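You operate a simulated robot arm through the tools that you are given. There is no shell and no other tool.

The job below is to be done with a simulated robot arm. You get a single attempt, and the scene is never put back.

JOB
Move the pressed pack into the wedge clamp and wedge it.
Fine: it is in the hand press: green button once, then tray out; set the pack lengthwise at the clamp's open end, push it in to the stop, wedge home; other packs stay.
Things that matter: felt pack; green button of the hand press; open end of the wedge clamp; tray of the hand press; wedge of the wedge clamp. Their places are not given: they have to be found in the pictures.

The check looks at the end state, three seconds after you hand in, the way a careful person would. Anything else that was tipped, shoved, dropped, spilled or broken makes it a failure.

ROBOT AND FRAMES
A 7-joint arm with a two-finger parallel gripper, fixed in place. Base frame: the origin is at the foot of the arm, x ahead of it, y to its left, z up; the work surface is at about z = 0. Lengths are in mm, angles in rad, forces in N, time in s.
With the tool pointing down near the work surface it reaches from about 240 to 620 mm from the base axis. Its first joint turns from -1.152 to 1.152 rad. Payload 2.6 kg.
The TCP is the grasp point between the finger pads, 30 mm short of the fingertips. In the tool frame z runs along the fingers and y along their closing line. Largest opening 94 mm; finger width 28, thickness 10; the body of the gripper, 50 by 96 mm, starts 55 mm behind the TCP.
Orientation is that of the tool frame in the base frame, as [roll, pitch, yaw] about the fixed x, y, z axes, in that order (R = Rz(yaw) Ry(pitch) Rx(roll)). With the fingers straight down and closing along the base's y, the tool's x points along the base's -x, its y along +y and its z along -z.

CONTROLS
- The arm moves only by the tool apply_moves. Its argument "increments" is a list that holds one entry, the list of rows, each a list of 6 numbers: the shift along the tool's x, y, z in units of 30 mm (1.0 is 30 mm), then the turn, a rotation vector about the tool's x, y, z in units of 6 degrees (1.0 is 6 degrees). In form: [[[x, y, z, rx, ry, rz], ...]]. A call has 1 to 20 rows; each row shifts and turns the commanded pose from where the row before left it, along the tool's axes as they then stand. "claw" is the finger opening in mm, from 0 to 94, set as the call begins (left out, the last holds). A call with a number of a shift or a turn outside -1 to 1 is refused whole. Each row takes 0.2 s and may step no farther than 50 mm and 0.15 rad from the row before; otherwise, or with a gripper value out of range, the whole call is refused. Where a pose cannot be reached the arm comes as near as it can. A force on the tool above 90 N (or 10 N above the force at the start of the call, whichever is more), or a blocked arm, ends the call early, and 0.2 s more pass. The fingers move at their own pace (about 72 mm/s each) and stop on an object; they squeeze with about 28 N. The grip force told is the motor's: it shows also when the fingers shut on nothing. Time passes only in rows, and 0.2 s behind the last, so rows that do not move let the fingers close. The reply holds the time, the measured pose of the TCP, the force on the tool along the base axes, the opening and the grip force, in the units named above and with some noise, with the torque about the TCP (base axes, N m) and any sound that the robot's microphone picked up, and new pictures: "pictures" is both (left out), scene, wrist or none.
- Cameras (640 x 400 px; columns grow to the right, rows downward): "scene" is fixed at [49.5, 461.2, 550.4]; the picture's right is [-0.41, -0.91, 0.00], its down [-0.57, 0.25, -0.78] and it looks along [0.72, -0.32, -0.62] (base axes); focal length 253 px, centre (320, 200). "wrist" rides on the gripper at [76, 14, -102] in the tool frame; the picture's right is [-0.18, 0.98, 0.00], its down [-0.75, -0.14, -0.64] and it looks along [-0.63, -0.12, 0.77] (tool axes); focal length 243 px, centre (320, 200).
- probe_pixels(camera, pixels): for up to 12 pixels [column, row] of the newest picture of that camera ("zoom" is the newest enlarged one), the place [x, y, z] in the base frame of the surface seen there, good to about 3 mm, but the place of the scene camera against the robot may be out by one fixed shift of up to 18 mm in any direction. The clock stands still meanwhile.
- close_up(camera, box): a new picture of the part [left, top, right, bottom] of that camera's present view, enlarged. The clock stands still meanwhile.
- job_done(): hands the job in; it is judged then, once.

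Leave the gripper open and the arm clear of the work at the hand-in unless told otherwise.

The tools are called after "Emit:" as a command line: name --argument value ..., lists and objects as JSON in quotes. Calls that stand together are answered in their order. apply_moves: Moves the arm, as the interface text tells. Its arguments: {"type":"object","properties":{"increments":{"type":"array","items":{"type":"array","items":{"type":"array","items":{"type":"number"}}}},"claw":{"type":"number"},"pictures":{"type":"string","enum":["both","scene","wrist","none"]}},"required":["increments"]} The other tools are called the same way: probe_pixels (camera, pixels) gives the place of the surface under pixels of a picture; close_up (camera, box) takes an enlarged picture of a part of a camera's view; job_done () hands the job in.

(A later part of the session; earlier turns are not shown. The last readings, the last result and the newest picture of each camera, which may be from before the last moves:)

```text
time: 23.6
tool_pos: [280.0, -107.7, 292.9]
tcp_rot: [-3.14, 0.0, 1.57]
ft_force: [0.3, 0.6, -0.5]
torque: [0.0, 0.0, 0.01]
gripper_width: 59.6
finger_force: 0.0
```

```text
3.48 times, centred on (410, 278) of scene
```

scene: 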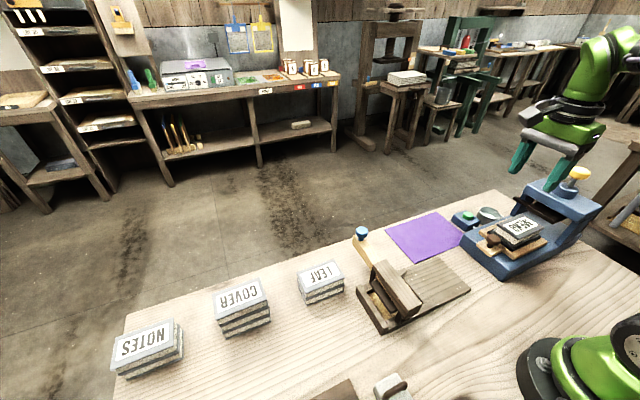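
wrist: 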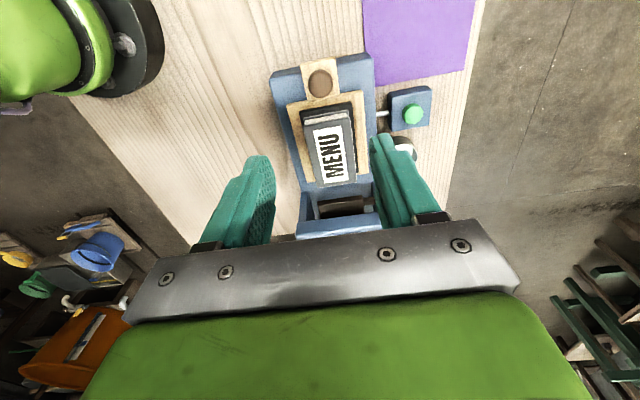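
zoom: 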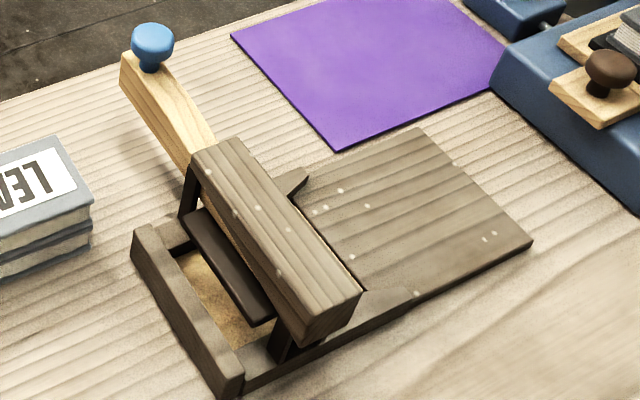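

Emit:
probe_pixels --camera "zoom" --pixels '[[420, 132], [532, 242], [415, 297], [305, 175], [295, 195], [360, 290], [320, 335], [225, 145], [195, 155], [152, 40], [122, 60], [150, 228]]'

Emit:
probe_pixels --camera "zoom" --pixels '[[135, 240], [240, 365], [230, 390], [215, 250], [225, 310], [230, 270], [265, 315], [280, 345], [250, 360], [190, 185], [180, 250], [170, 120]]'

Emit:
probe_pixels --camera "zoom" --pixels '[[400, 200], [480, 240], [340, 170], [370, 300], [400, 292], [385, 312], [280, 220], [300, 280], [160, 80], [195, 140], [330, 250], [350, 230]]'

```text
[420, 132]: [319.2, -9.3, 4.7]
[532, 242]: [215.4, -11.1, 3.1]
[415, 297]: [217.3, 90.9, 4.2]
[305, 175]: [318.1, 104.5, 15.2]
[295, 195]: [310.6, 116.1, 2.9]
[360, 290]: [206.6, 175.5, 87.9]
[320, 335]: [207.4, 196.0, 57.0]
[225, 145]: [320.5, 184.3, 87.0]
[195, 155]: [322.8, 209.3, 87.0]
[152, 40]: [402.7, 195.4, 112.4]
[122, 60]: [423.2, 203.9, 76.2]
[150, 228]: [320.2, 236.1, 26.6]
```

```text
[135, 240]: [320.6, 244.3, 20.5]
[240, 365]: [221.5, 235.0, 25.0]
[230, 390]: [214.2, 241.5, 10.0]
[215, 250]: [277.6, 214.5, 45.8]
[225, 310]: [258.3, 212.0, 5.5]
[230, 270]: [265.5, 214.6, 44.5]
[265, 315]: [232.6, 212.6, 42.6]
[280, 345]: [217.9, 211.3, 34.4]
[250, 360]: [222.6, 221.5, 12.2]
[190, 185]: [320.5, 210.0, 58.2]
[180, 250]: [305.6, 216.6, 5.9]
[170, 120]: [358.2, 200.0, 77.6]
```

```text
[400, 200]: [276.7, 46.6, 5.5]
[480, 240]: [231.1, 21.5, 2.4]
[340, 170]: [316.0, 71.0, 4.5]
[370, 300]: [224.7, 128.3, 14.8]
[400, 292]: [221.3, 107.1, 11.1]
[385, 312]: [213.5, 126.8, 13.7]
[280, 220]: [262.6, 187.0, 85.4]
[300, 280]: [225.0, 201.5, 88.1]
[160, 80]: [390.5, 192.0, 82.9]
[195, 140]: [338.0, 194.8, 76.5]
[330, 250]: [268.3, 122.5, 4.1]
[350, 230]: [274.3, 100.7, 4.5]
```

The clamp board lies about x 226-329, y -10..245 (after the shift), top near z 14; bridge at y ~176-210; dark pad under it; stop at y ~235. I look closer at the pad and the channel from the stop side to judge the room under the pad.

Emit:
close_up --camera "scene" --box '[345, 260, 425, 330]'

```text
5.71 times, centred on (385, 295) of scene
```

zoom: 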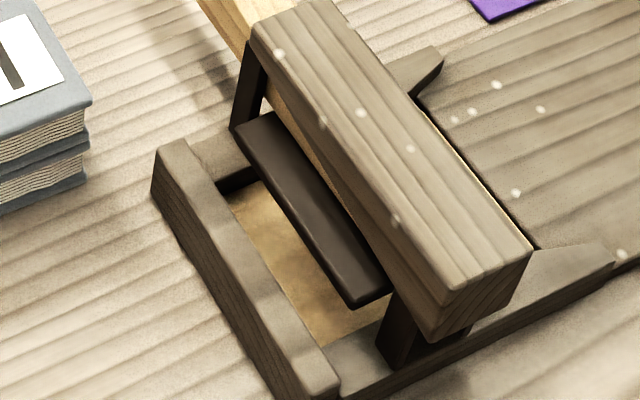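

Emit:
probe_pixels --camera "zoom" --pixels '[[242, 130], [355, 300], [350, 285], [388, 285], [275, 125], [240, 200], [290, 270], [360, 330], [350, 365], [220, 165], [170, 150], [330, 380]]'

Emit:
probe_pixels --camera "zoom" --pixels '[[245, 110], [400, 345], [380, 350], [430, 60], [440, 50], [420, 85], [560, 260], [610, 260], [600, 275], [540, 245], [265, 90], [440, 335]]'

```text
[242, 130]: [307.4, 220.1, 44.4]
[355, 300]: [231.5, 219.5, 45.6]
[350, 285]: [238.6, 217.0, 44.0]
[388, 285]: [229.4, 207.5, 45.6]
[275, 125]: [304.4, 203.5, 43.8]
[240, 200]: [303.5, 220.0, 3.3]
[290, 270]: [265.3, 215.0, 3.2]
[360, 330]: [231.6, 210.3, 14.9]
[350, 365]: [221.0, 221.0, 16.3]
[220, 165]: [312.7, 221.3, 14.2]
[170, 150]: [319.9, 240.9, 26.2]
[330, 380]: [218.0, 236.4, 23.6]
```

```text
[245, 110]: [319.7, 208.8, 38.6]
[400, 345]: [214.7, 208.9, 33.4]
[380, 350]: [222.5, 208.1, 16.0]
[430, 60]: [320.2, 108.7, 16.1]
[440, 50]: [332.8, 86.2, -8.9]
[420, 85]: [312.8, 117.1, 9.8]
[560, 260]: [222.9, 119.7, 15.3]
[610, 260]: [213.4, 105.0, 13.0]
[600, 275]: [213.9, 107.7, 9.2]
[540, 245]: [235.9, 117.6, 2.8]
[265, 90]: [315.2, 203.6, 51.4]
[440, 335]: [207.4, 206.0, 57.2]
```

The pad's top is near z 54 and the channel floor near 13-14; I want to know the free height under the pad (the pack is about 32 mm thick). I move the empty gripper over the mat and turn it so the wrist camera's right side looks into the clamp's open end.

Emit:
apply_moves --increments '[[[0.85, 1, 0, 0, 0, 0], [0.85, 1, 0, 0, 0, 0], [0, 0, 0, 0, 0, -1], [0, 0, 0, 0, 0, -1], [0, 0, 0, 0, 0, -1], [0, 0, 0, 0, 0, -1], [0, 0, 0, 0, 0, -1], [0, 0, 0, 0, 0, -1], [0, 0, 0, 0, 0, -1], [0, 0, 0, 0, 0, -1], [0, 0, 0, 0, 0, -1], [0, 0, 0, 0, 0, -1], [0, 0, 0, 0, 0, -1], [0, 0, 0, 0, 0, -1], [0, 0, 0, 0, 0, -1], [0, 0, 0, 0, 0, -1], [0, 0, 0, 0, 0, -1]]]' --pictures "wrist"

```text
time: 27.2
tool_pos: [340.3, -55.9, 292.5]
tcp_rot: [3.14, 0.002, -3.139]
ft_force: [0.3, -0.1, -0.2]
torque: [0.0, 0.02, 0.02]
gripper_width: 60.2
finger_force: 0.1
```

wrist: 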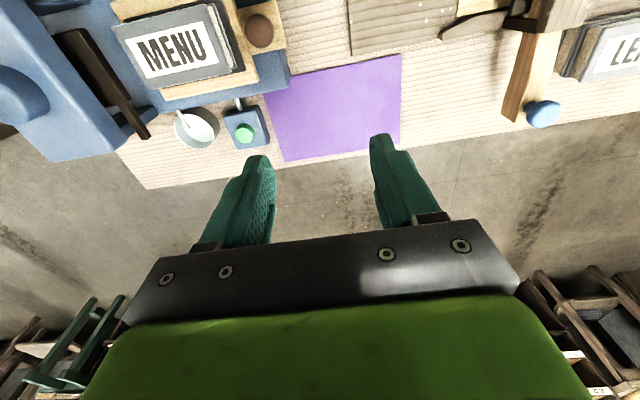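

Six more rows: turn 36° further while descending to about z 150 over the mat.

Emit:
apply_moves --increments '[[[0, 0, 0.8, 0, 0, -1], [0, 0, 0.8, 0, 0, -1], [0, 0, 0.8, 0, 0, -1], [0, 0, 0.8, 0, 0, -1], [0, 0, 0.8, 0, 0, -1], [0, 0, 0.8, 0, 0, -1]]]' --pictures "wrist"

```text
time: 28.6
tool_pos: [339.8, -57.8, 147.4]
tcp_rot: [3.141, -0.001, -2.512]
ft_force: [0.4, -0.1, -0.3]
torque: [0.0, -0.02, 0.01]
gripper_width: 60.1
finger_force: 0.1
```

wrist: 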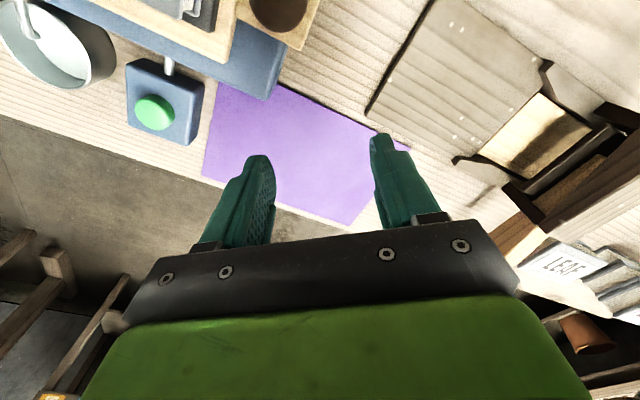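

The open end shows at the right (450-640, 0-200). Enlarged view of it.

Emit:
close_up --camera "wrist" --box '[440, 20, 640, 200]'

```text
2.22 times, centred on (540, 110) of wrist
```

zoom: 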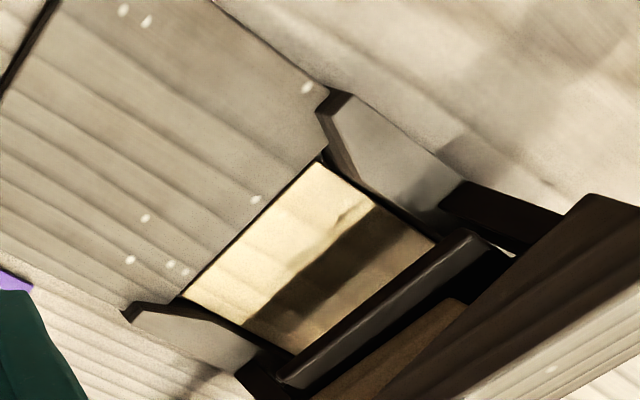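

I see the board, the light channel floor and the pad's front edge. I probe the rails, floor and the pad's lower front edge.

Emit:
probe_pixels --camera "zoom" --pixels '[[318, 165], [188, 295], [430, 250], [295, 345], [465, 238], [300, 375], [455, 245], [290, 365], [380, 310], [390, 320], [350, 130], [140, 310]]'

Emit:
probe_pixels --camera "zoom" --pixels '[[335, 100], [128, 312], [375, 200], [245, 315], [370, 235], [420, 180], [220, 345], [250, 210], [145, 218], [460, 195], [250, 375], [375, 300]]'

```text
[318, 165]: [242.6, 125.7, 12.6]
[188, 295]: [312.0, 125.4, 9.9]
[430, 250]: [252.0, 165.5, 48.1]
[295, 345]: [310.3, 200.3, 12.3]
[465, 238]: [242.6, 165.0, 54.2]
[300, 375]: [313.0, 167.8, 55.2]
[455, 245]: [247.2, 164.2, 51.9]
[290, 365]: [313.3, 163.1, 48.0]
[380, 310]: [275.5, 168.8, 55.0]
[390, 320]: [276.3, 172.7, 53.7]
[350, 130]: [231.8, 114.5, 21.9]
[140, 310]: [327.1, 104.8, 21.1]
```

```text
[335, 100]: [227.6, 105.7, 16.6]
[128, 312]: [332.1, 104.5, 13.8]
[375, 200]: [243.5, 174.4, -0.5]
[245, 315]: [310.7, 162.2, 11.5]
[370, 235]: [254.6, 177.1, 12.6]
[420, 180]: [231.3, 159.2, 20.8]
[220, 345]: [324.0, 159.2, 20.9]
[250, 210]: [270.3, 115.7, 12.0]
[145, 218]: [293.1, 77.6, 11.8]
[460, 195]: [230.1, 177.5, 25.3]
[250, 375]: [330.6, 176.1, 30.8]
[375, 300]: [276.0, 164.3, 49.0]
```

Channel: floor z 12, inner x 243-311 (centre 277), rails top z 21, pad underside about z 48, so about 36 mm free: the 31 mm pack fits. Now I rise and turn back to closing along x, to fetch the pack.

Emit:
apply_moves --increments '[[[0, 0, -0.8, 0, 0, 1], [0, 0, -0.8, 0, 0, 1], [0, 0, -0.8, 0, 0, 1], [0, 0, -0.8, 0, 0, 1], [0, 0, -0.8, 0, 0, 1], [0, 0, -0.8, 0, 0, 1], [0, 0, 0, 0, 0, 1], [0, 0, 0, 0, 0, 1], [0, 0, 0, 0, 0, 1], [0, 0, 0, 0, 0, 1], [0, 0, 0, 0, 0, 1], [0, 0, 0, 0, 0, 1], [0, 0, 0, 0, 0, 1], [0, 0, 0, 0, 0, 1], [0, 0, 0, 0, 0, 1], [0, 0, 0, 0, 0, 1], [0, 0, 0, 0, 0, 1], [0, 0, 0, 0, 0, 1], [0, 0, 0, 0, 0, 1], [0, 0, 0, 0, 0, 1]]]' --claw 90 --pictures "none"

```text
time: 32.8
tool_pos: [341.4, -56.7, 292.5]
tcp_rot: [-3.141, 0.0, 1.674]
ft_force: [-0.4, -0.1, 0.5]
torque: [-0.02, 0.0, 0.0]
gripper_width: 89.7
finger_force: 0.0
```

One more 6° row, then shift to over the front of the pack and look.

Emit:
apply_moves --increments '[[[0, 0, 0, 0, 0, 1], [-0.78, -0.53, 0, 0, 0, 0], [-0.78, -0.53, 0, 0, 0, 0], [-0.78, -0.53, 0, 0, 0, 0], [-0.78, -0.53, 0, 0, 0, 0]]]' --pictures "wrist"

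Emit:
close_up --camera "wrist" --box '[260, 40, 400, 180]'

```text
time: 34.0
tool_pos: [276.7, -149.6, 292.9]
tcp_rot: [3.141, -0.001, 1.571]
ft_force: [0.5, 0.7, 0.2]
torque: [0.03, 0.01, 0.0]
gripper_width: 90.0
finger_force: 0.2
```

wrist: 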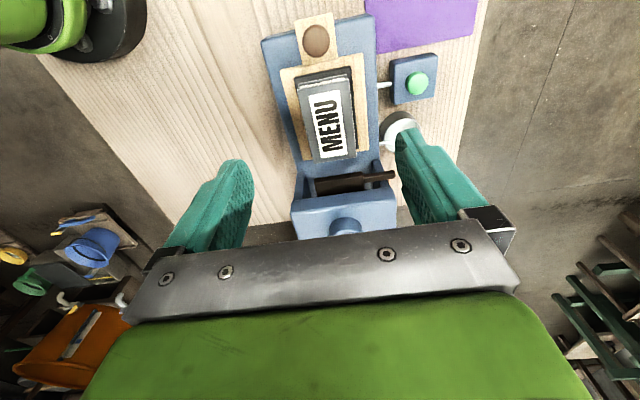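

```text
2.86 times, centred on (330, 110) of wrist
```

zoom: 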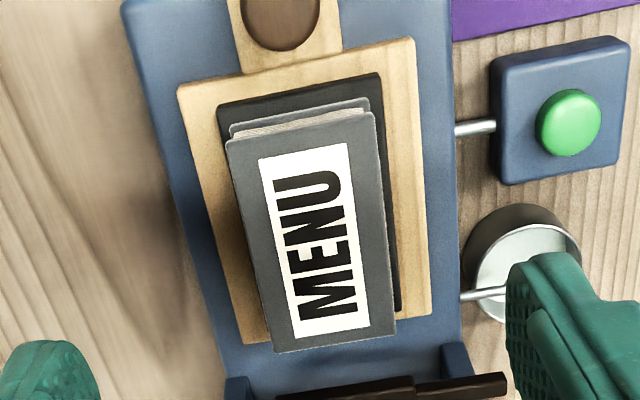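

I probe the pack's top corners and the plate edges for the grasp.

Emit:
probe_pixels --camera "zoom" --pixels '[[232, 150], [370, 120], [275, 345], [390, 325], [310, 240], [225, 110], [376, 80], [396, 305], [250, 250], [378, 220], [410, 45], [182, 92]]'

```text
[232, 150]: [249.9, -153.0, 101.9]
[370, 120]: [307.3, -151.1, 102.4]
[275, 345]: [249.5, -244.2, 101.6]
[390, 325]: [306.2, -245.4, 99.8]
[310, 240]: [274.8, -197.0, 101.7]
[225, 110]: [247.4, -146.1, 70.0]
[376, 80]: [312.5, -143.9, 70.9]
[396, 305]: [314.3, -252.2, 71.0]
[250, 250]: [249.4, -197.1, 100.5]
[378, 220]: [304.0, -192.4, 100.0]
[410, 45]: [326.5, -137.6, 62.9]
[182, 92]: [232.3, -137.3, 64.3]
```

Pack centre (278, -199), 58 x 96 mm, top z 102, plate top z 70.5. I move over the centre with fingers open 90 and down to TCP z 125.

Emit:
apply_moves --increments '[[[-0.82, 0.02, 0.5, 0, 0, 0], [-0.82, 0.02, 0.5, 0, 0, 0], [0, 0, 0.92, 0, 0, 0], [0, 0, 0.92, 0, 0, 0], [0, 0, 0.92, 0, 0, 0], [0, 0, 0.92, 0, 0, 0], [0, 0, 0.92, 0, 0, 0]]]'

```text
time: 35.6
tool_pos: [278.0, -199.9, 124.8]
tcp_rot: [-3.141, 0.0, 1.569]
ft_force: [-0.3, 0.5, -0.6]
torque: [-0.01, 0.02, -0.01]
gripper_width: 90.0
finger_force: 0.0
```

scene: 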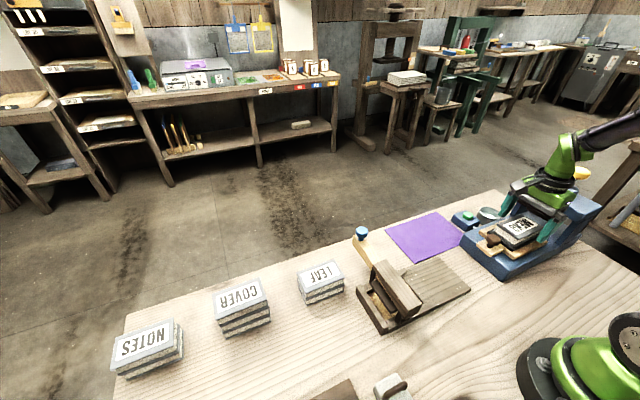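
wrist: 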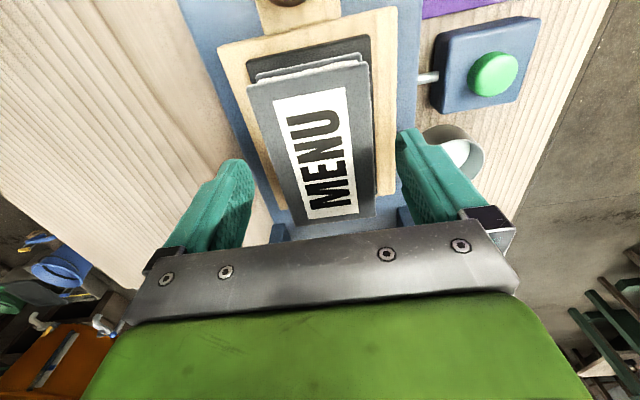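

The pack lies evenly between the fingers. Down 20.5 mm to TCP z ~104 (tips about 3.5 mm over the plate).

Emit:
apply_moves --increments '[[[0, 0, 0.34, 0, 0, 0], [0, 0, 0.34, 0, 0, 0]]]' --pictures "none"

```text
time: 36.2
tool_pos: [277.6, -198.5, 103.6]
tcp_rot: [-3.141, -0.001, 1.569]
ft_force: [-1.1, 0.4, 0.3]
torque: [0.03, 0.01, 0.02]
gripper_width: 89.8
finger_force: 0.1
```

No contact; now I close on the pack (expect about 57 mm).

Emit:
apply_moves --increments '[[[0, 0, 0, 0, 0, 0], [0, 0, 0, 0, 0, 0], [0, 0, 0, 0, 0, 0]]]' --claw 50

```text
time: 37.0
tool_pos: [277.3, -200.6, 104.6]
tcp_rot: [-3.141, 0.0, 1.573]
ft_force: [0.7, -1.0, -0.6]
torque: [-0.02, -0.03, 0.0]
gripper_width: 63.4
finger_force: 27.9
```

scene: 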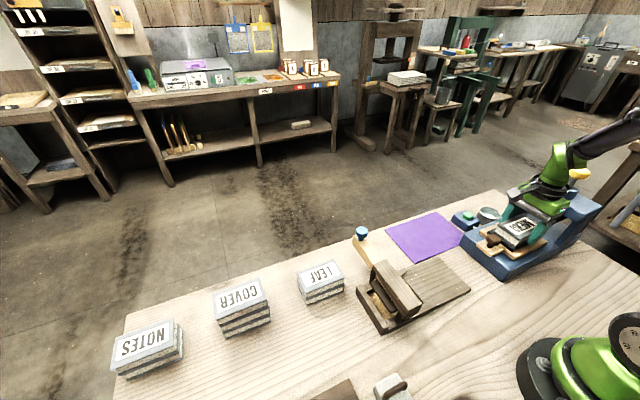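
wrist: 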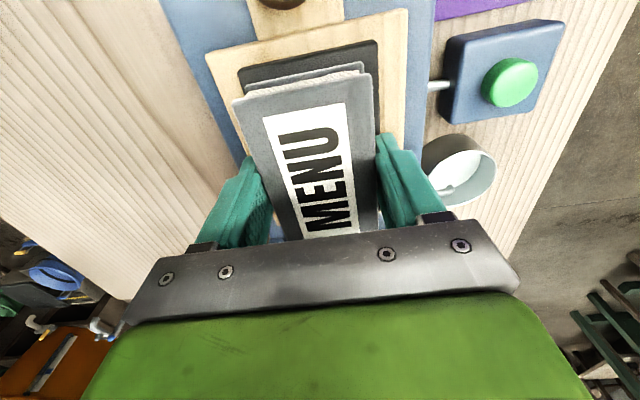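

The fingers stopped at 63.4 mm, a bit more than I expected for the pack (the plate is ~65 wide). I look closely to be sure they hold the pack and not the plate.

Emit:
close_up --camera "wrist" --box '[220, 40, 420, 240]'

Emit:
close_up --camera "scene" --box '[485, 200, 565, 260]'

```text
2.00 times, centred on (320, 140) of wrist
```

zoom: 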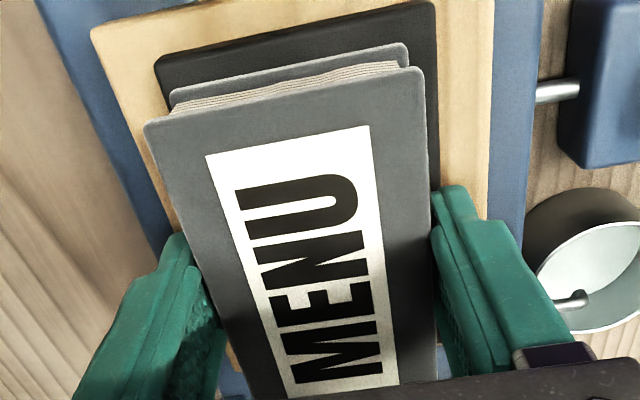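

```text
6.67 times, centred on (525, 230) of scene
```

zoom: 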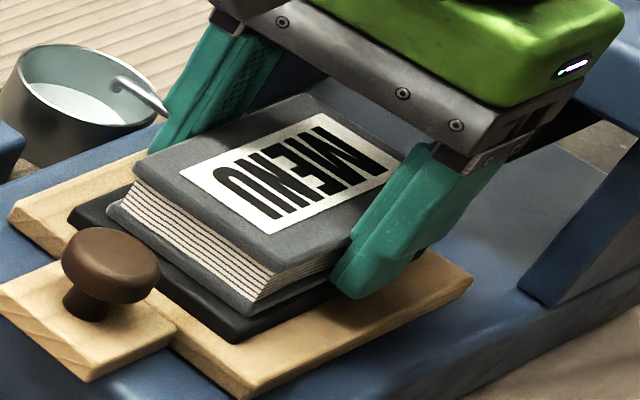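

The fingertips seem to sit just above the plate. I lift 8 mm slowly and check that only the pack comes.

Emit:
apply_moves --increments '[[[0, 0, -0.13, 0, 0, 0], [0, 0, -0.13, 0, 0, 0]]]' --pictures "scene"

Emit:
close_up --camera "scene" --box '[485, 200, 565, 260]'

```text
time: 37.6
tool_pos: [276.8, -200.0, 111.8]
tcp_rot: [-3.142, 0.001, 1.571]
ft_force: [-0.1, 0.3, -1.2]
torque: [-0.01, -0.03, 0.02]
gripper_width: 63.5
finger_force: 27.4
```

scene: 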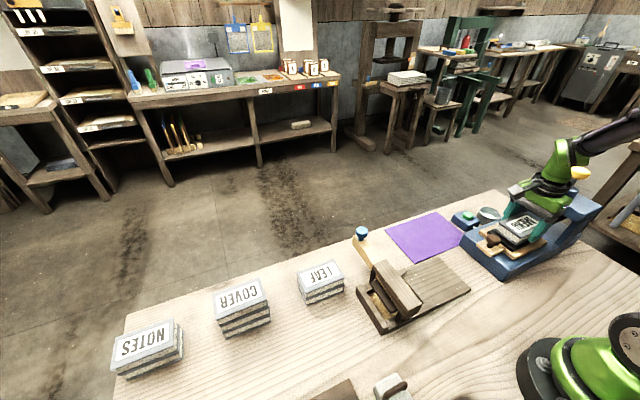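

```text
6.67 times, centred on (525, 230) of scene
```

zoom: 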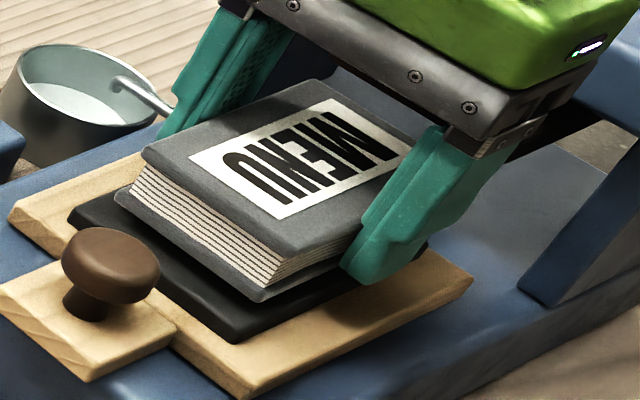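

Only the pack lifts (about 1.2 N); the plate stays on the tray. I raise it 120 mm and carry it along +y to over the clamp's open board, TCP at (277, 45).

Emit:
apply_moves --increments '[[[0, 0, -0.5, 0, 0, 0], [0, 0, -1, 0, 0, 0], [0, 0, -1, 0, 0, 0], [0, 0, -1, 0, 0, 0], [0, 0, -0.5, 0, 0, 0], [0.5, 0, 0, 0, 0, 0], [0.9, 0, 0, 0, 0, 0], [0.9, 0, 0, 0, 0, 0], [0.9, 0, 0, 0, 0, 0], [0.9, 0, 0, 0, 0, 0], [0.9, 0, 0, 0, 0, 0], [0.9, 0, 0, 0, 0, 0], [0.9, 0, 0, 0, 0, 0], [0.9, 0, 0, 0, 0, 0], [0.45, 0, 0, 0, 0, 0]]]'

```text
time: 40.8
tool_pos: [278.3, 45.9, 232.3]
tcp_rot: [-3.141, -0.001, 1.57]
ft_force: [0.4, -0.1, -2.0]
torque: [-0.01, 0.03, 0.0]
gripper_width: 60.8
finger_force: 28.3
```

scene: 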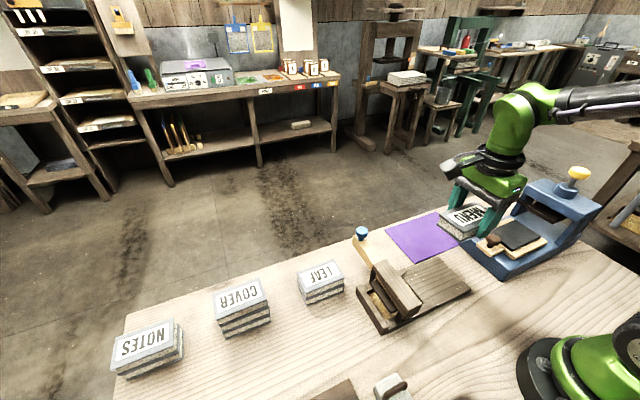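
wrist: 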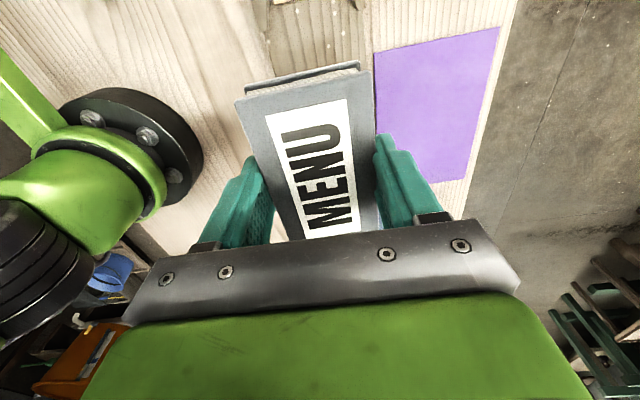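

The opening went from 63.4 to 60.8 mm: the felt is giving a little, or the pack moved. I look closely before going down.

Emit:
close_up --camera "scene" --box '[430, 170, 530, 250]'

Emit:
close_up --camera "wrist" --box '[220, 40, 420, 240]'

```text
5.00 times, centred on (480, 210) of scene
```

zoom: 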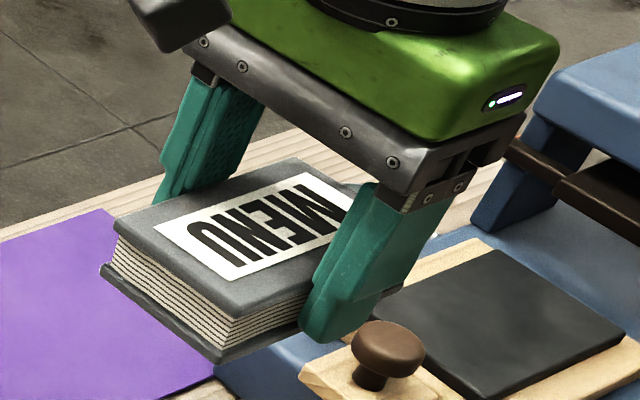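

```text
2.00 times, centred on (320, 140) of wrist
```

zoom: 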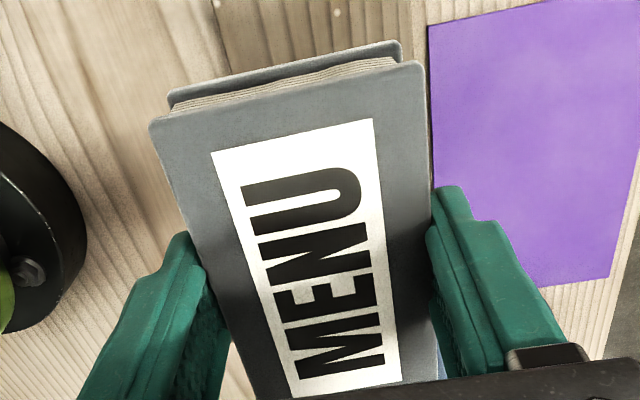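

The pack hangs level and whole. I lower it to about 14 mm above the board.

Emit:
apply_moves --increments '[[[0, -0.03, 0.95, 0, 0, 0], [0, 0, 0.95, 0, 0, 0], [0, 0, 0.95, 0, 0, 0], [0, 0, 0.95, 0, 0, 0], [0, 0, 0.95, 0, 0, 0], [0, 0, 0.95, 0, 0, 0]]]'

```text
time: 42.2
tool_pos: [275.6, 44.8, 60.1]
tcp_rot: [3.14, 0.0, 1.568]
ft_force: [-0.6, -0.6, -1.6]
torque: [-0.01, -0.03, -0.02]
gripper_width: 61.0
finger_force: 28.0
```

scene: 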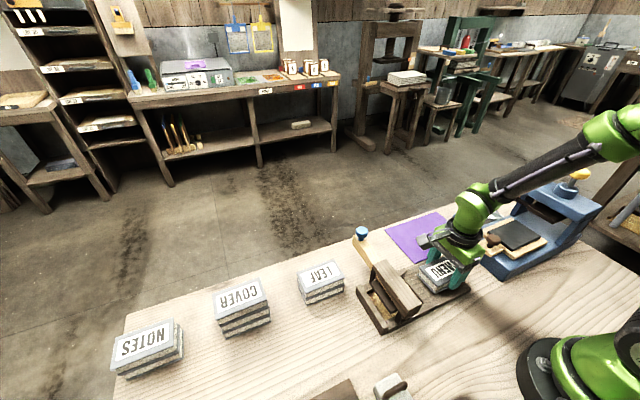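
wrist: 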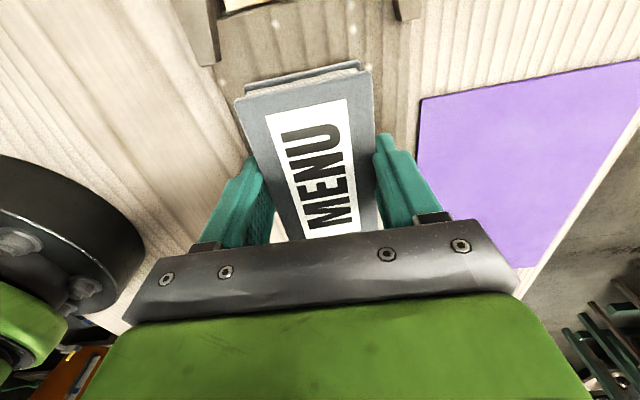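

The rails' flared ends show at the top of the wrist picture. I enlarge and probe rails and pack to check the alignment in x.

Emit:
close_up --camera "wrist" --box '[180, 0, 440, 160]'

Emit:
close_up --camera "scene" --box '[350, 225, 490, 330]'

```text
2.46 times, centred on (310, 80) of wrist
```

zoom: 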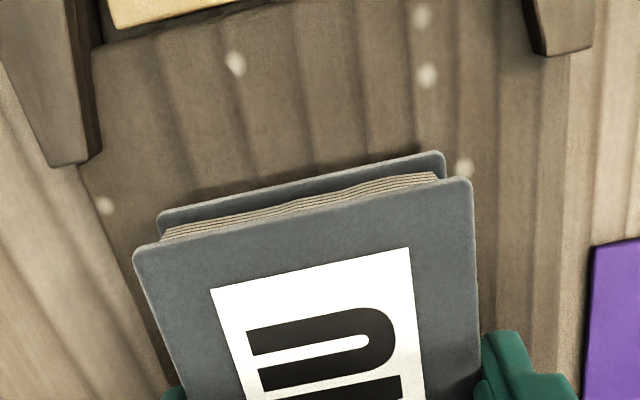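

```text
3.81 times, centred on (420, 278) of scene
```

zoom: 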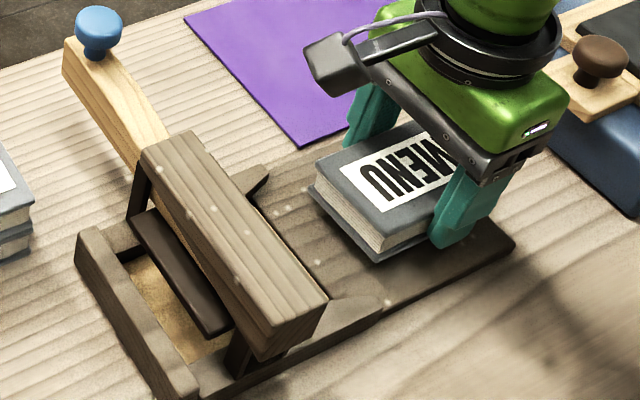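

Emit:
probe_pixels --camera "wrist" --pixels '[[238, 101], [369, 74], [246, 87], [358, 63], [211, 62], [402, 19], [223, 10], [215, 45], [398, 8], [300, 90], [300, 60], [250, 90]]'

```text
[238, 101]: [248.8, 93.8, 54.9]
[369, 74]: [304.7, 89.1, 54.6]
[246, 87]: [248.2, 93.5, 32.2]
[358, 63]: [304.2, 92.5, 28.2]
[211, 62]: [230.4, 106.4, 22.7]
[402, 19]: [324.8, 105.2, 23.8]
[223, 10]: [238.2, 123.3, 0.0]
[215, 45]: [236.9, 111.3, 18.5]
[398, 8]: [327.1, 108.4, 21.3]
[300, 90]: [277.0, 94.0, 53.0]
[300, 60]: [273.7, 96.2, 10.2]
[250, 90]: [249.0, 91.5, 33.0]
```

The pack is centred (x 248-305, channel centre 277), front at y 94, just ahead of the flares at 105. I lower 10 mm, then feel for the board.

Emit:
apply_moves --increments '[[[0, 0, 0.2, 0, 0, 0], [0, 0, 0.13, 0, 0, 0]]]' --pictures "none"

Emit:
apply_moves --increments '[[[0, 0, 0.06, 0, 0, 0]]]' --pictures "none"

Emit:
apply_moves --increments '[[[0, 0, 0.05, 0, 0, 0]]]' --pictures "none"

```text
time: 42.8
tool_pos: [276.3, 45.5, 51.0]
tcp_rot: [-3.141, 0.0, 1.569]
ft_force: [-0.6, -0.3, -1.2]
torque: [-0.03, -0.01, 0.0]
gripper_width: 60.6
finger_force: 28.4
```

```text
time: 43.2
tool_pos: [276.8, 44.4, 49.9]
tcp_rot: [-3.14, 0.0, 1.57]
ft_force: [-5.1, -0.7, 13.2]
torque: [-0.12, -0.2, -0.05]
gripper_width: 60.9
finger_force: 28.1
```

```text
time: 43.6
tool_pos: [277.0, 43.8, 47.4]
tcp_rot: [-3.14, 0.001, 1.57]
ft_force: [-10.1, -2.5, 20.6]
torque: [-0.02, -0.26, -0.01]
gripper_width: 60.9
finger_force: 27.9
```

The pack has landed (20 N upward). I ease up 0.7 mm, then open the fingers.

Emit:
apply_moves --increments '[[[0, 0, -0.03, 0, 0, 0], [0, 0, 0, 0, 0, 0]]]' --pictures "none"

Emit:
apply_moves --increments '[[[0, 0, 0, 0, 0, 0], [0, 0, 0, 0, 0, 0], [0, 0, 0, 0, 0, 0]]]' --claw 86 --pictures "wrist"

```text
time: 44.2
tool_pos: [277.6, 44.8, 48.0]
tcp_rot: [3.14, 0.001, 1.569]
ft_force: [0.2, -1.1, -2.5]
torque: [0.04, -0.01, 0.01]
gripper_width: 59.5
finger_force: 28.4
```

```text
time: 45.0
tool_pos: [276.8, 44.7, 49.4]
tcp_rot: [-3.14, 0.001, 1.57]
ft_force: [-0.2, -0.3, -0.3]
torque: [0.0, -0.02, -0.01]
gripper_width: 86.0
finger_force: 0.0
```

wrist: 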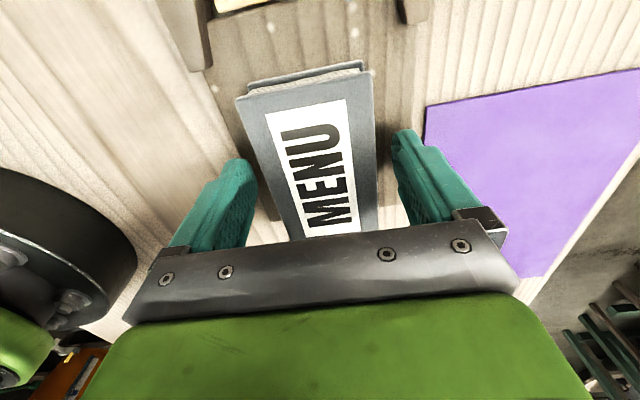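

Released cleanly. I rise 65 mm and move back behind the pack (-y), bringing the fingers to 26 mm apart for a two-point push.

Emit:
apply_moves --increments '[[[0, 0, -0.6, 0, 0, 0], [0, 0, -0.8, 0, 0, 0], [0, 0, -0.8, 0, 0, 0]]]' --pictures "none"

Emit:
apply_moves --increments '[[[-0.8, 0, 0, 0, 0, 0], [-0.8, 0, 0, 0, 0, 0], [-0.8, 0, 0, 0, 0, 0]]]' --claw 26 --pictures "both"

```text
time: 45.8
tool_pos: [277.9, 45.3, 115.4]
tcp_rot: [3.141, -0.001, 1.571]
ft_force: [-0.8, -0.5, -1.0]
torque: [0.01, 0.0, -0.01]
gripper_width: 85.7
finger_force: 0.1
```

```text
time: 46.6
tool_pos: [277.2, -26.9, 114.3]
tcp_rot: [-3.141, 0.001, 1.57]
ft_force: [-0.6, 0.4, -1.4]
torque: [-0.02, 0.0, 0.03]
gripper_width: 26.0
finger_force: 0.0
```

scene: 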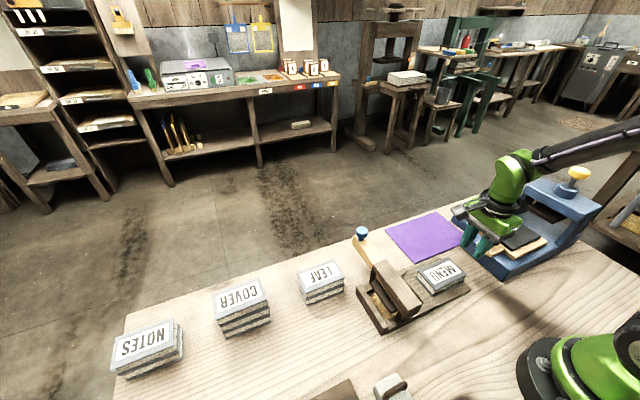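
wrist: 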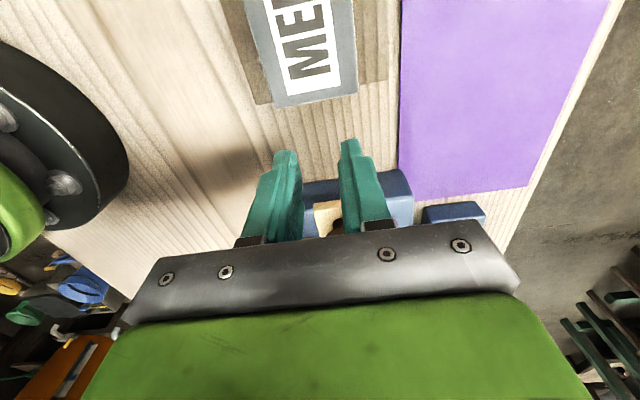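

Emit:
close_up --camera "scene" --box '[350, 225, 490, 330]'

Emit:
probe_pixels --camera "wrist" --pixels '[[275, 105], [357, 95], [315, 101], [262, 60], [355, 50], [300, 60], [268, 102], [385, 75], [300, 115]]'

```text
3.81 times, centred on (420, 278) of scene
```

zoom: 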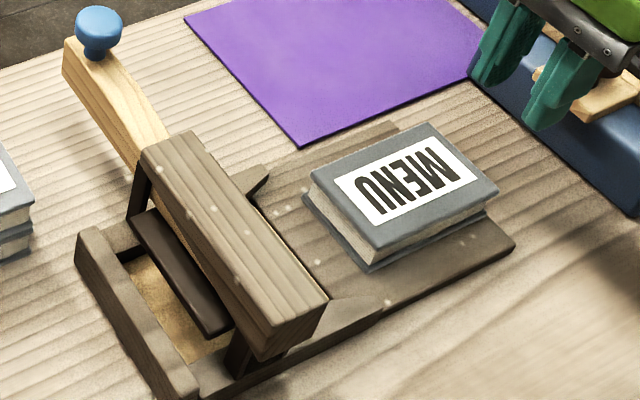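

```text
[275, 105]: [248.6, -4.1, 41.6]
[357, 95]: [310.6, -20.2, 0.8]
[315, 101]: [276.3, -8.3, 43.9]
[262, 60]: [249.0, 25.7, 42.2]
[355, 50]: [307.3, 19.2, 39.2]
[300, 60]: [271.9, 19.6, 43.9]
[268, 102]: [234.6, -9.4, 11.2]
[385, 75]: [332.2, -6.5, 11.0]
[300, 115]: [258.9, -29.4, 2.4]
```

The pack sits straight on the open board: rear end at y ~ -6, top z 44 (pad underside 48). I step 4 mm back and lower to TCP z ~47 behind it.

Emit:
apply_moves --increments '[[[-0.13, 0, 0.25, 0, 0, 0], [0, 0, 1, 0, 0, 0], [0, 0, 1, 0, 0, 0]]]' --pictures "wrist"

```text
time: 47.4
tool_pos: [275.9, -30.3, 47.2]
tcp_rot: [3.141, 0.001, 1.57]
ft_force: [-0.6, 0.4, 0.8]
torque: [-0.03, 0.01, 0.02]
gripper_width: 26.1
finger_force: 0.1
```

wrist: 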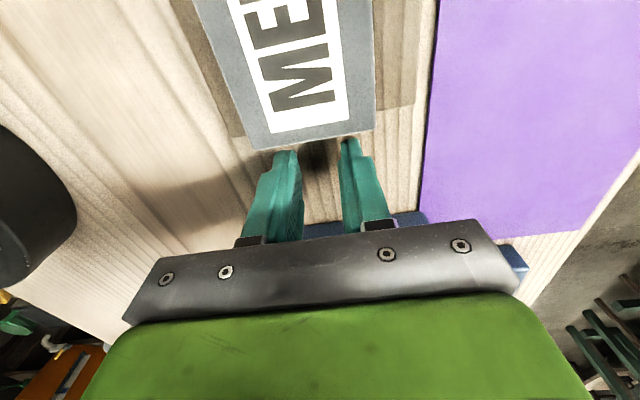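

Both fingers stand just behind the pack's rear end. I push +y gently, first 20 mm in small steps.

Emit:
apply_moves --increments '[[[0.2, 0, 0, 0, 0, 0], [0.2, 0, 0, 0, 0, 0], [0.2, 0, 0, 0, 0, 0], [0.2, 0, 0, 0, 0, 0]]]' --pictures "both"

```text
time: 48.4
tool_pos: [276.4, -5.6, 46.7]
tcp_rot: [-3.141, 0.002, 1.569]
ft_force: [0.4, -0.7, 0.5]
torque: [-0.01, -0.02, -0.04]
gripper_width: 25.8
finger_force: 0.1
```

scene: 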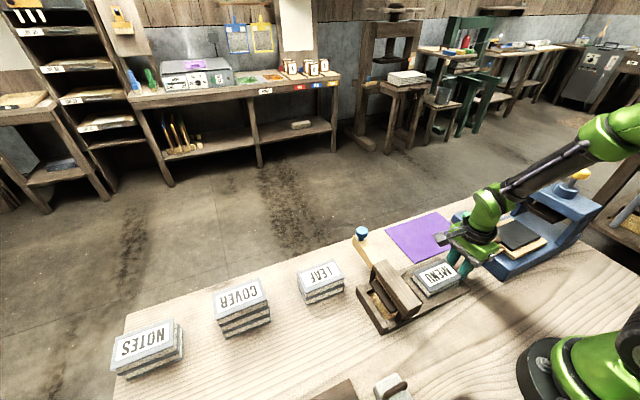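
wrist: 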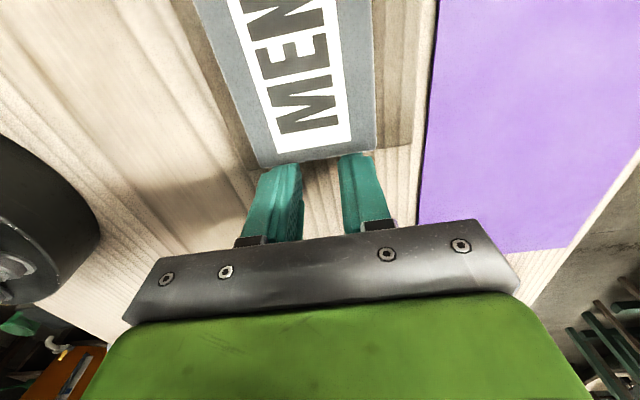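

In contact and sliding easily. I push a further 25 mm and look how the front meets the flares.

Emit:
apply_moves --increments '[[[0.2, 0, 0, 0, 0, 0], [0.2, 0, 0, 0, 0, 0], [0.2, 0, 0, 0, 0, 0], [0.25, 0, 0, 0, 0, 0]]]' --pictures "scene"

Emit:
close_up --camera "scene" --box '[350, 225, 490, 330]'

```text
time: 49.4
tool_pos: [276.0, 18.7, 46.7]
tcp_rot: [3.141, 0.0, 1.569]
ft_force: [-1.2, -1.0, -0.2]
torque: [0.01, 0.02, 0.02]
gripper_width: 26.2
finger_force: 0.1
```

scene: 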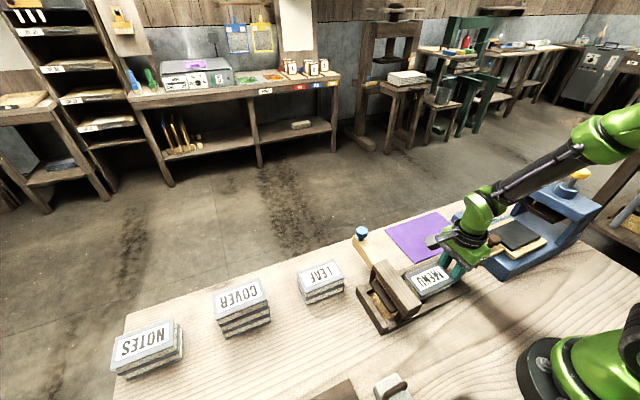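

```text
3.81 times, centred on (420, 278) of scene
```

zoom: 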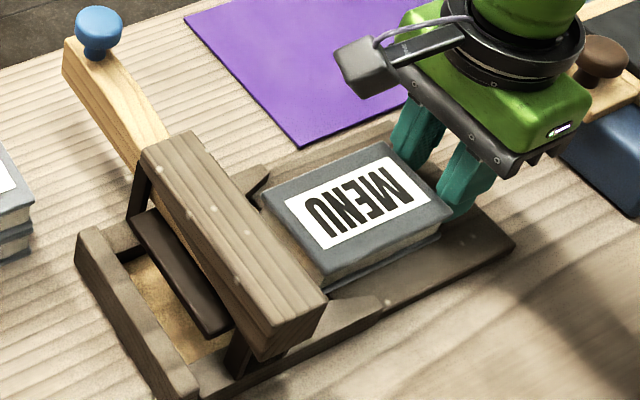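

The pack enters between the flares straight. I continue, 40 mm more.

Emit:
apply_moves --increments '[[[0.25, 0, 0, 0, 0, 0], [0.25, 0, 0, 0, 0, 0], [0.25, 0, 0, 0, 0, 0], [0.25, 0, 0, 0, 0, 0], [0.25, 0, 0, 0, 0, 0]]]' --pictures "scene"

Emit:
close_up --camera "scene" --box '[350, 225, 490, 330]'

```text
time: 50.6
tool_pos: [276.6, 56.9, 47.2]
tcp_rot: [3.14, -0.001, 1.571]
ft_force: [0.5, -1.2, -0.5]
torque: [-0.01, 0.03, -0.03]
gripper_width: 26.1
finger_force: 0.1
```

scene: 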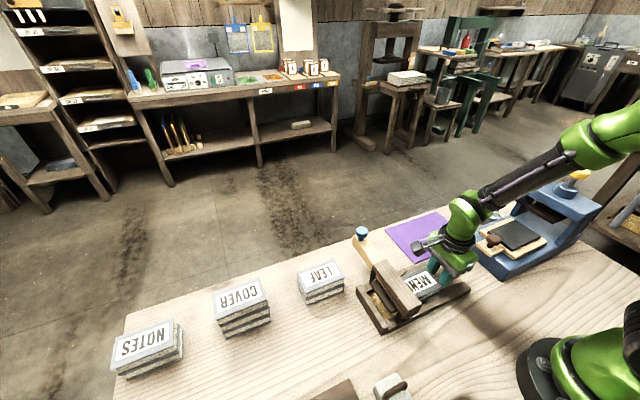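

```text
3.81 times, centred on (420, 278) of scene
```

zoom: 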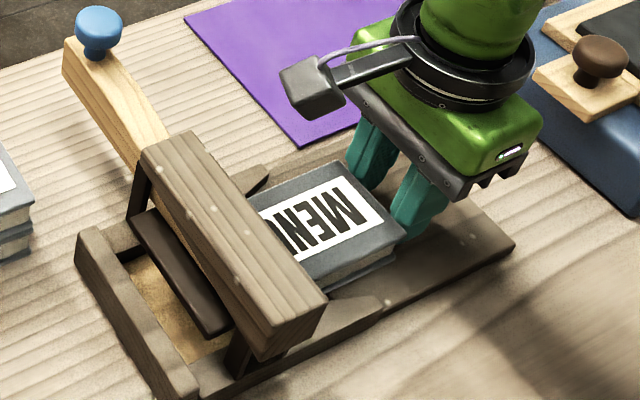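

Front of the pack is about under the pad's edge with only ~1 N. On, 30 mm more, in small steps.

Emit:
apply_moves --increments '[[[0.2, 0, 0, 0, 0, 0], [0.2, 0, 0, 0, 0, 0], [0.2, 0, 0, 0, 0, 0], [0.2, 0, 0, 0, 0, 0], [0.2, 0, 0, 0, 0, 0]]]' --pictures "scene"

Emit:
close_up --camera "scene" --box '[350, 225, 490, 330]'

```text
time: 51.8
tool_pos: [275.7, 86.9, 48.3]
tcp_rot: [-3.141, 0.001, 1.57]
ft_force: [-0.1, -0.6, -0.5]
torque: [0.01, -0.03, 0.02]
gripper_width: 25.9
finger_force: 0.1
```

scene: 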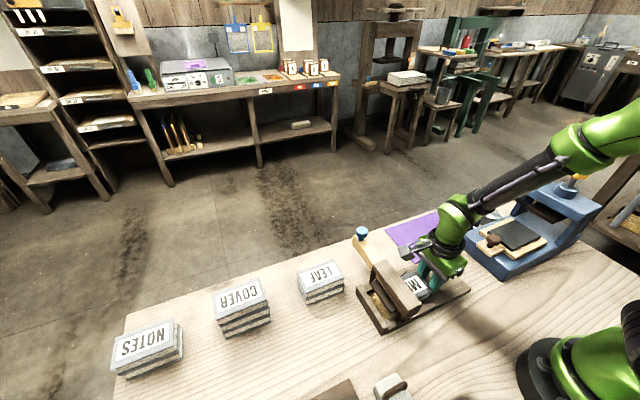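

```text
3.81 times, centred on (420, 278) of scene
```

zoom: 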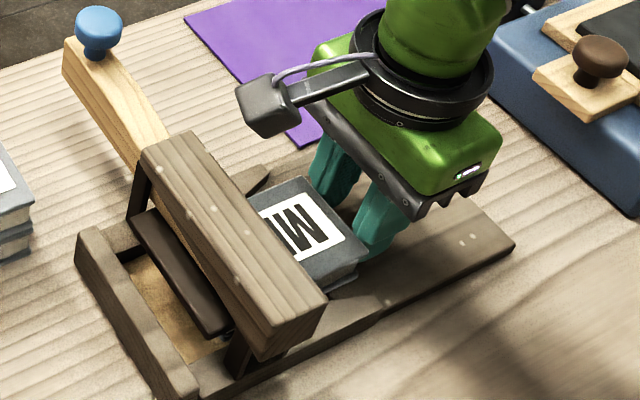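

The pack is sliding under the pad. On, 20 mm, then small steps to feel the stop.

Emit:
apply_moves --increments '[[[0.2, 0, 0, 0, 0, 0], [0.2, 0, 0, 0, 0, 0], [0.15, 0, 0, 0, 0, 0], [0.1, 0, 0, 0, 0, 0]]]' --pictures "scene"

Emit:
close_up --camera "scene" --box '[350, 225, 490, 330]'

```text
time: 52.8
tool_pos: [277.3, 106.0, 47.8]
tcp_rot: [-3.142, 0.002, 1.569]
ft_force: [-0.1, -0.7, 1.3]
torque: [0.0, 0.01, -0.01]
gripper_width: 25.8
finger_force: 0.1
```

scene: 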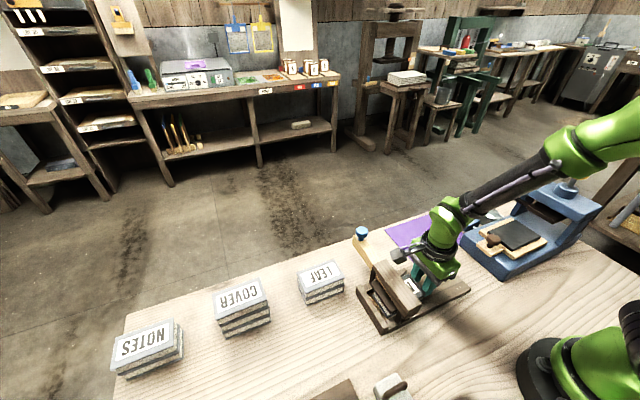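

```text
3.81 times, centred on (420, 278) of scene
```

zoom: 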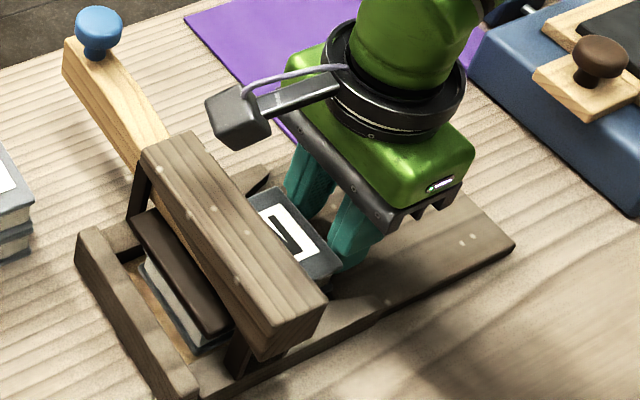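

The pack's front now shows beyond the pad, with a small gap to the stop. I go on in 3 mm steps.

Emit:
apply_moves --increments '[[[0.1, 0, 0, 0, 0, 0], [0.1, 0, 0, 0, 0, 0], [0.1, 0, 0, 0, 0, 0]]]' --pictures "scene"

Emit:
close_up --camera "scene" --box '[350, 255, 430, 330]'

```text
time: 53.6
tool_pos: [277.3, 115.3, 46.4]
tcp_rot: [-3.141, 0.0, 1.571]
ft_force: [-0.5, -1.2, 0.1]
torque: [0.0, -0.01, 0.03]
gripper_width: 26.1
finger_force: 0.2
```

scene: 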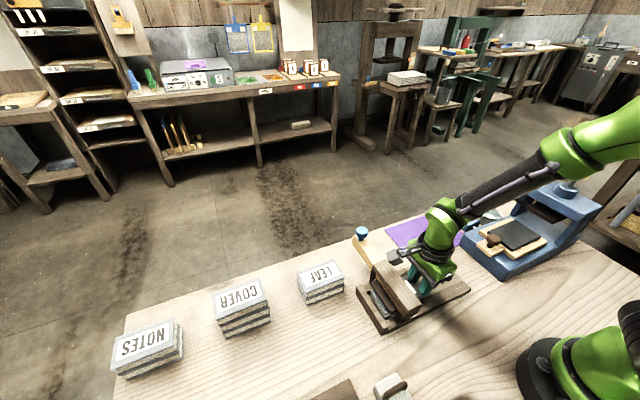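

```text
5.33 times, centred on (390, 292) of scene
```

zoom: 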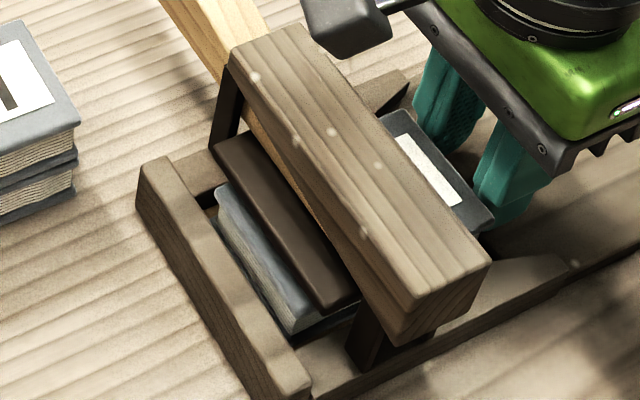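

Nearly there: the pack's front is a few mm off the stop and slightly skewed. I go on in 1.5 mm steps.

Emit:
apply_moves --increments '[[[0.05, 0, 0, 0, 0, 0], [0.05, 0, 0, 0, 0, 0]]]' --pictures "scene"

Emit:
close_up --camera "scene" --box '[350, 255, 430, 330]'

```text
time: 54.2
tool_pos: [276.7, 117.9, 47.3]
tcp_rot: [3.142, 0.002, 1.571]
ft_force: [0.0, -0.4, 0.7]
torque: [-0.04, -0.02, 0.01]
gripper_width: 26.2
finger_force: 0.2
```

scene: 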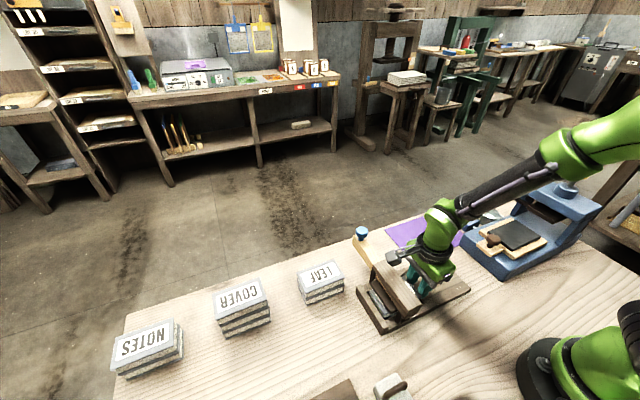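

```text
5.33 times, centred on (390, 292) of scene
```

zoom: 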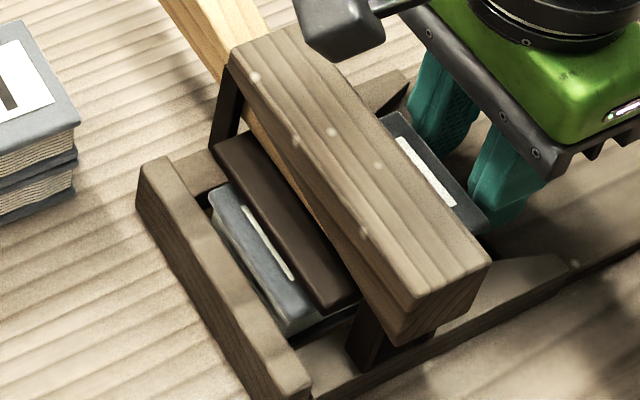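

Emit:
apply_moves --increments '[[[0.05, 0, 0, 0, 0, 0], [0.05, 0, 0, 0, 0, 0]]]' --pictures "scene"

Emit:
close_up --camera "scene" --box '[350, 255, 430, 330]'

```text
time: 54.8
tool_pos: [277.7, 120.9, 46.0]
tcp_rot: [-3.141, -0.002, 1.569]
ft_force: [-0.2, -0.9, -0.3]
torque: [-0.01, -0.01, 0.02]
gripper_width: 26.2
finger_force: 0.1
```

scene: 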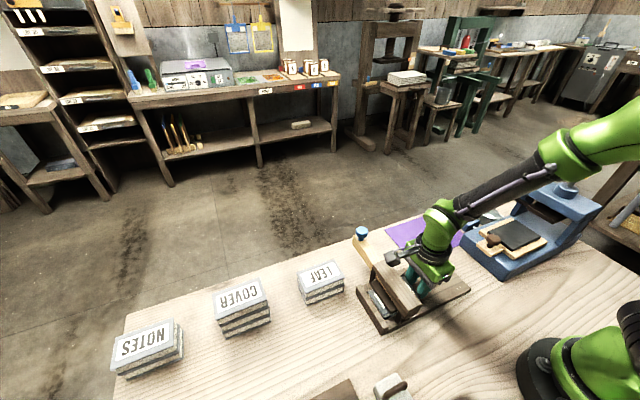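

```text
5.33 times, centred on (390, 292) of scene
```

zoom: 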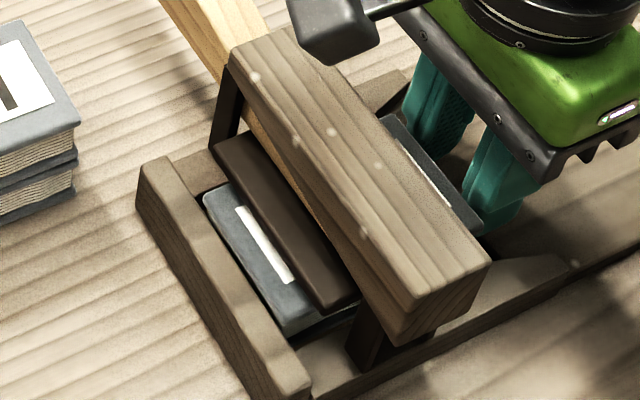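

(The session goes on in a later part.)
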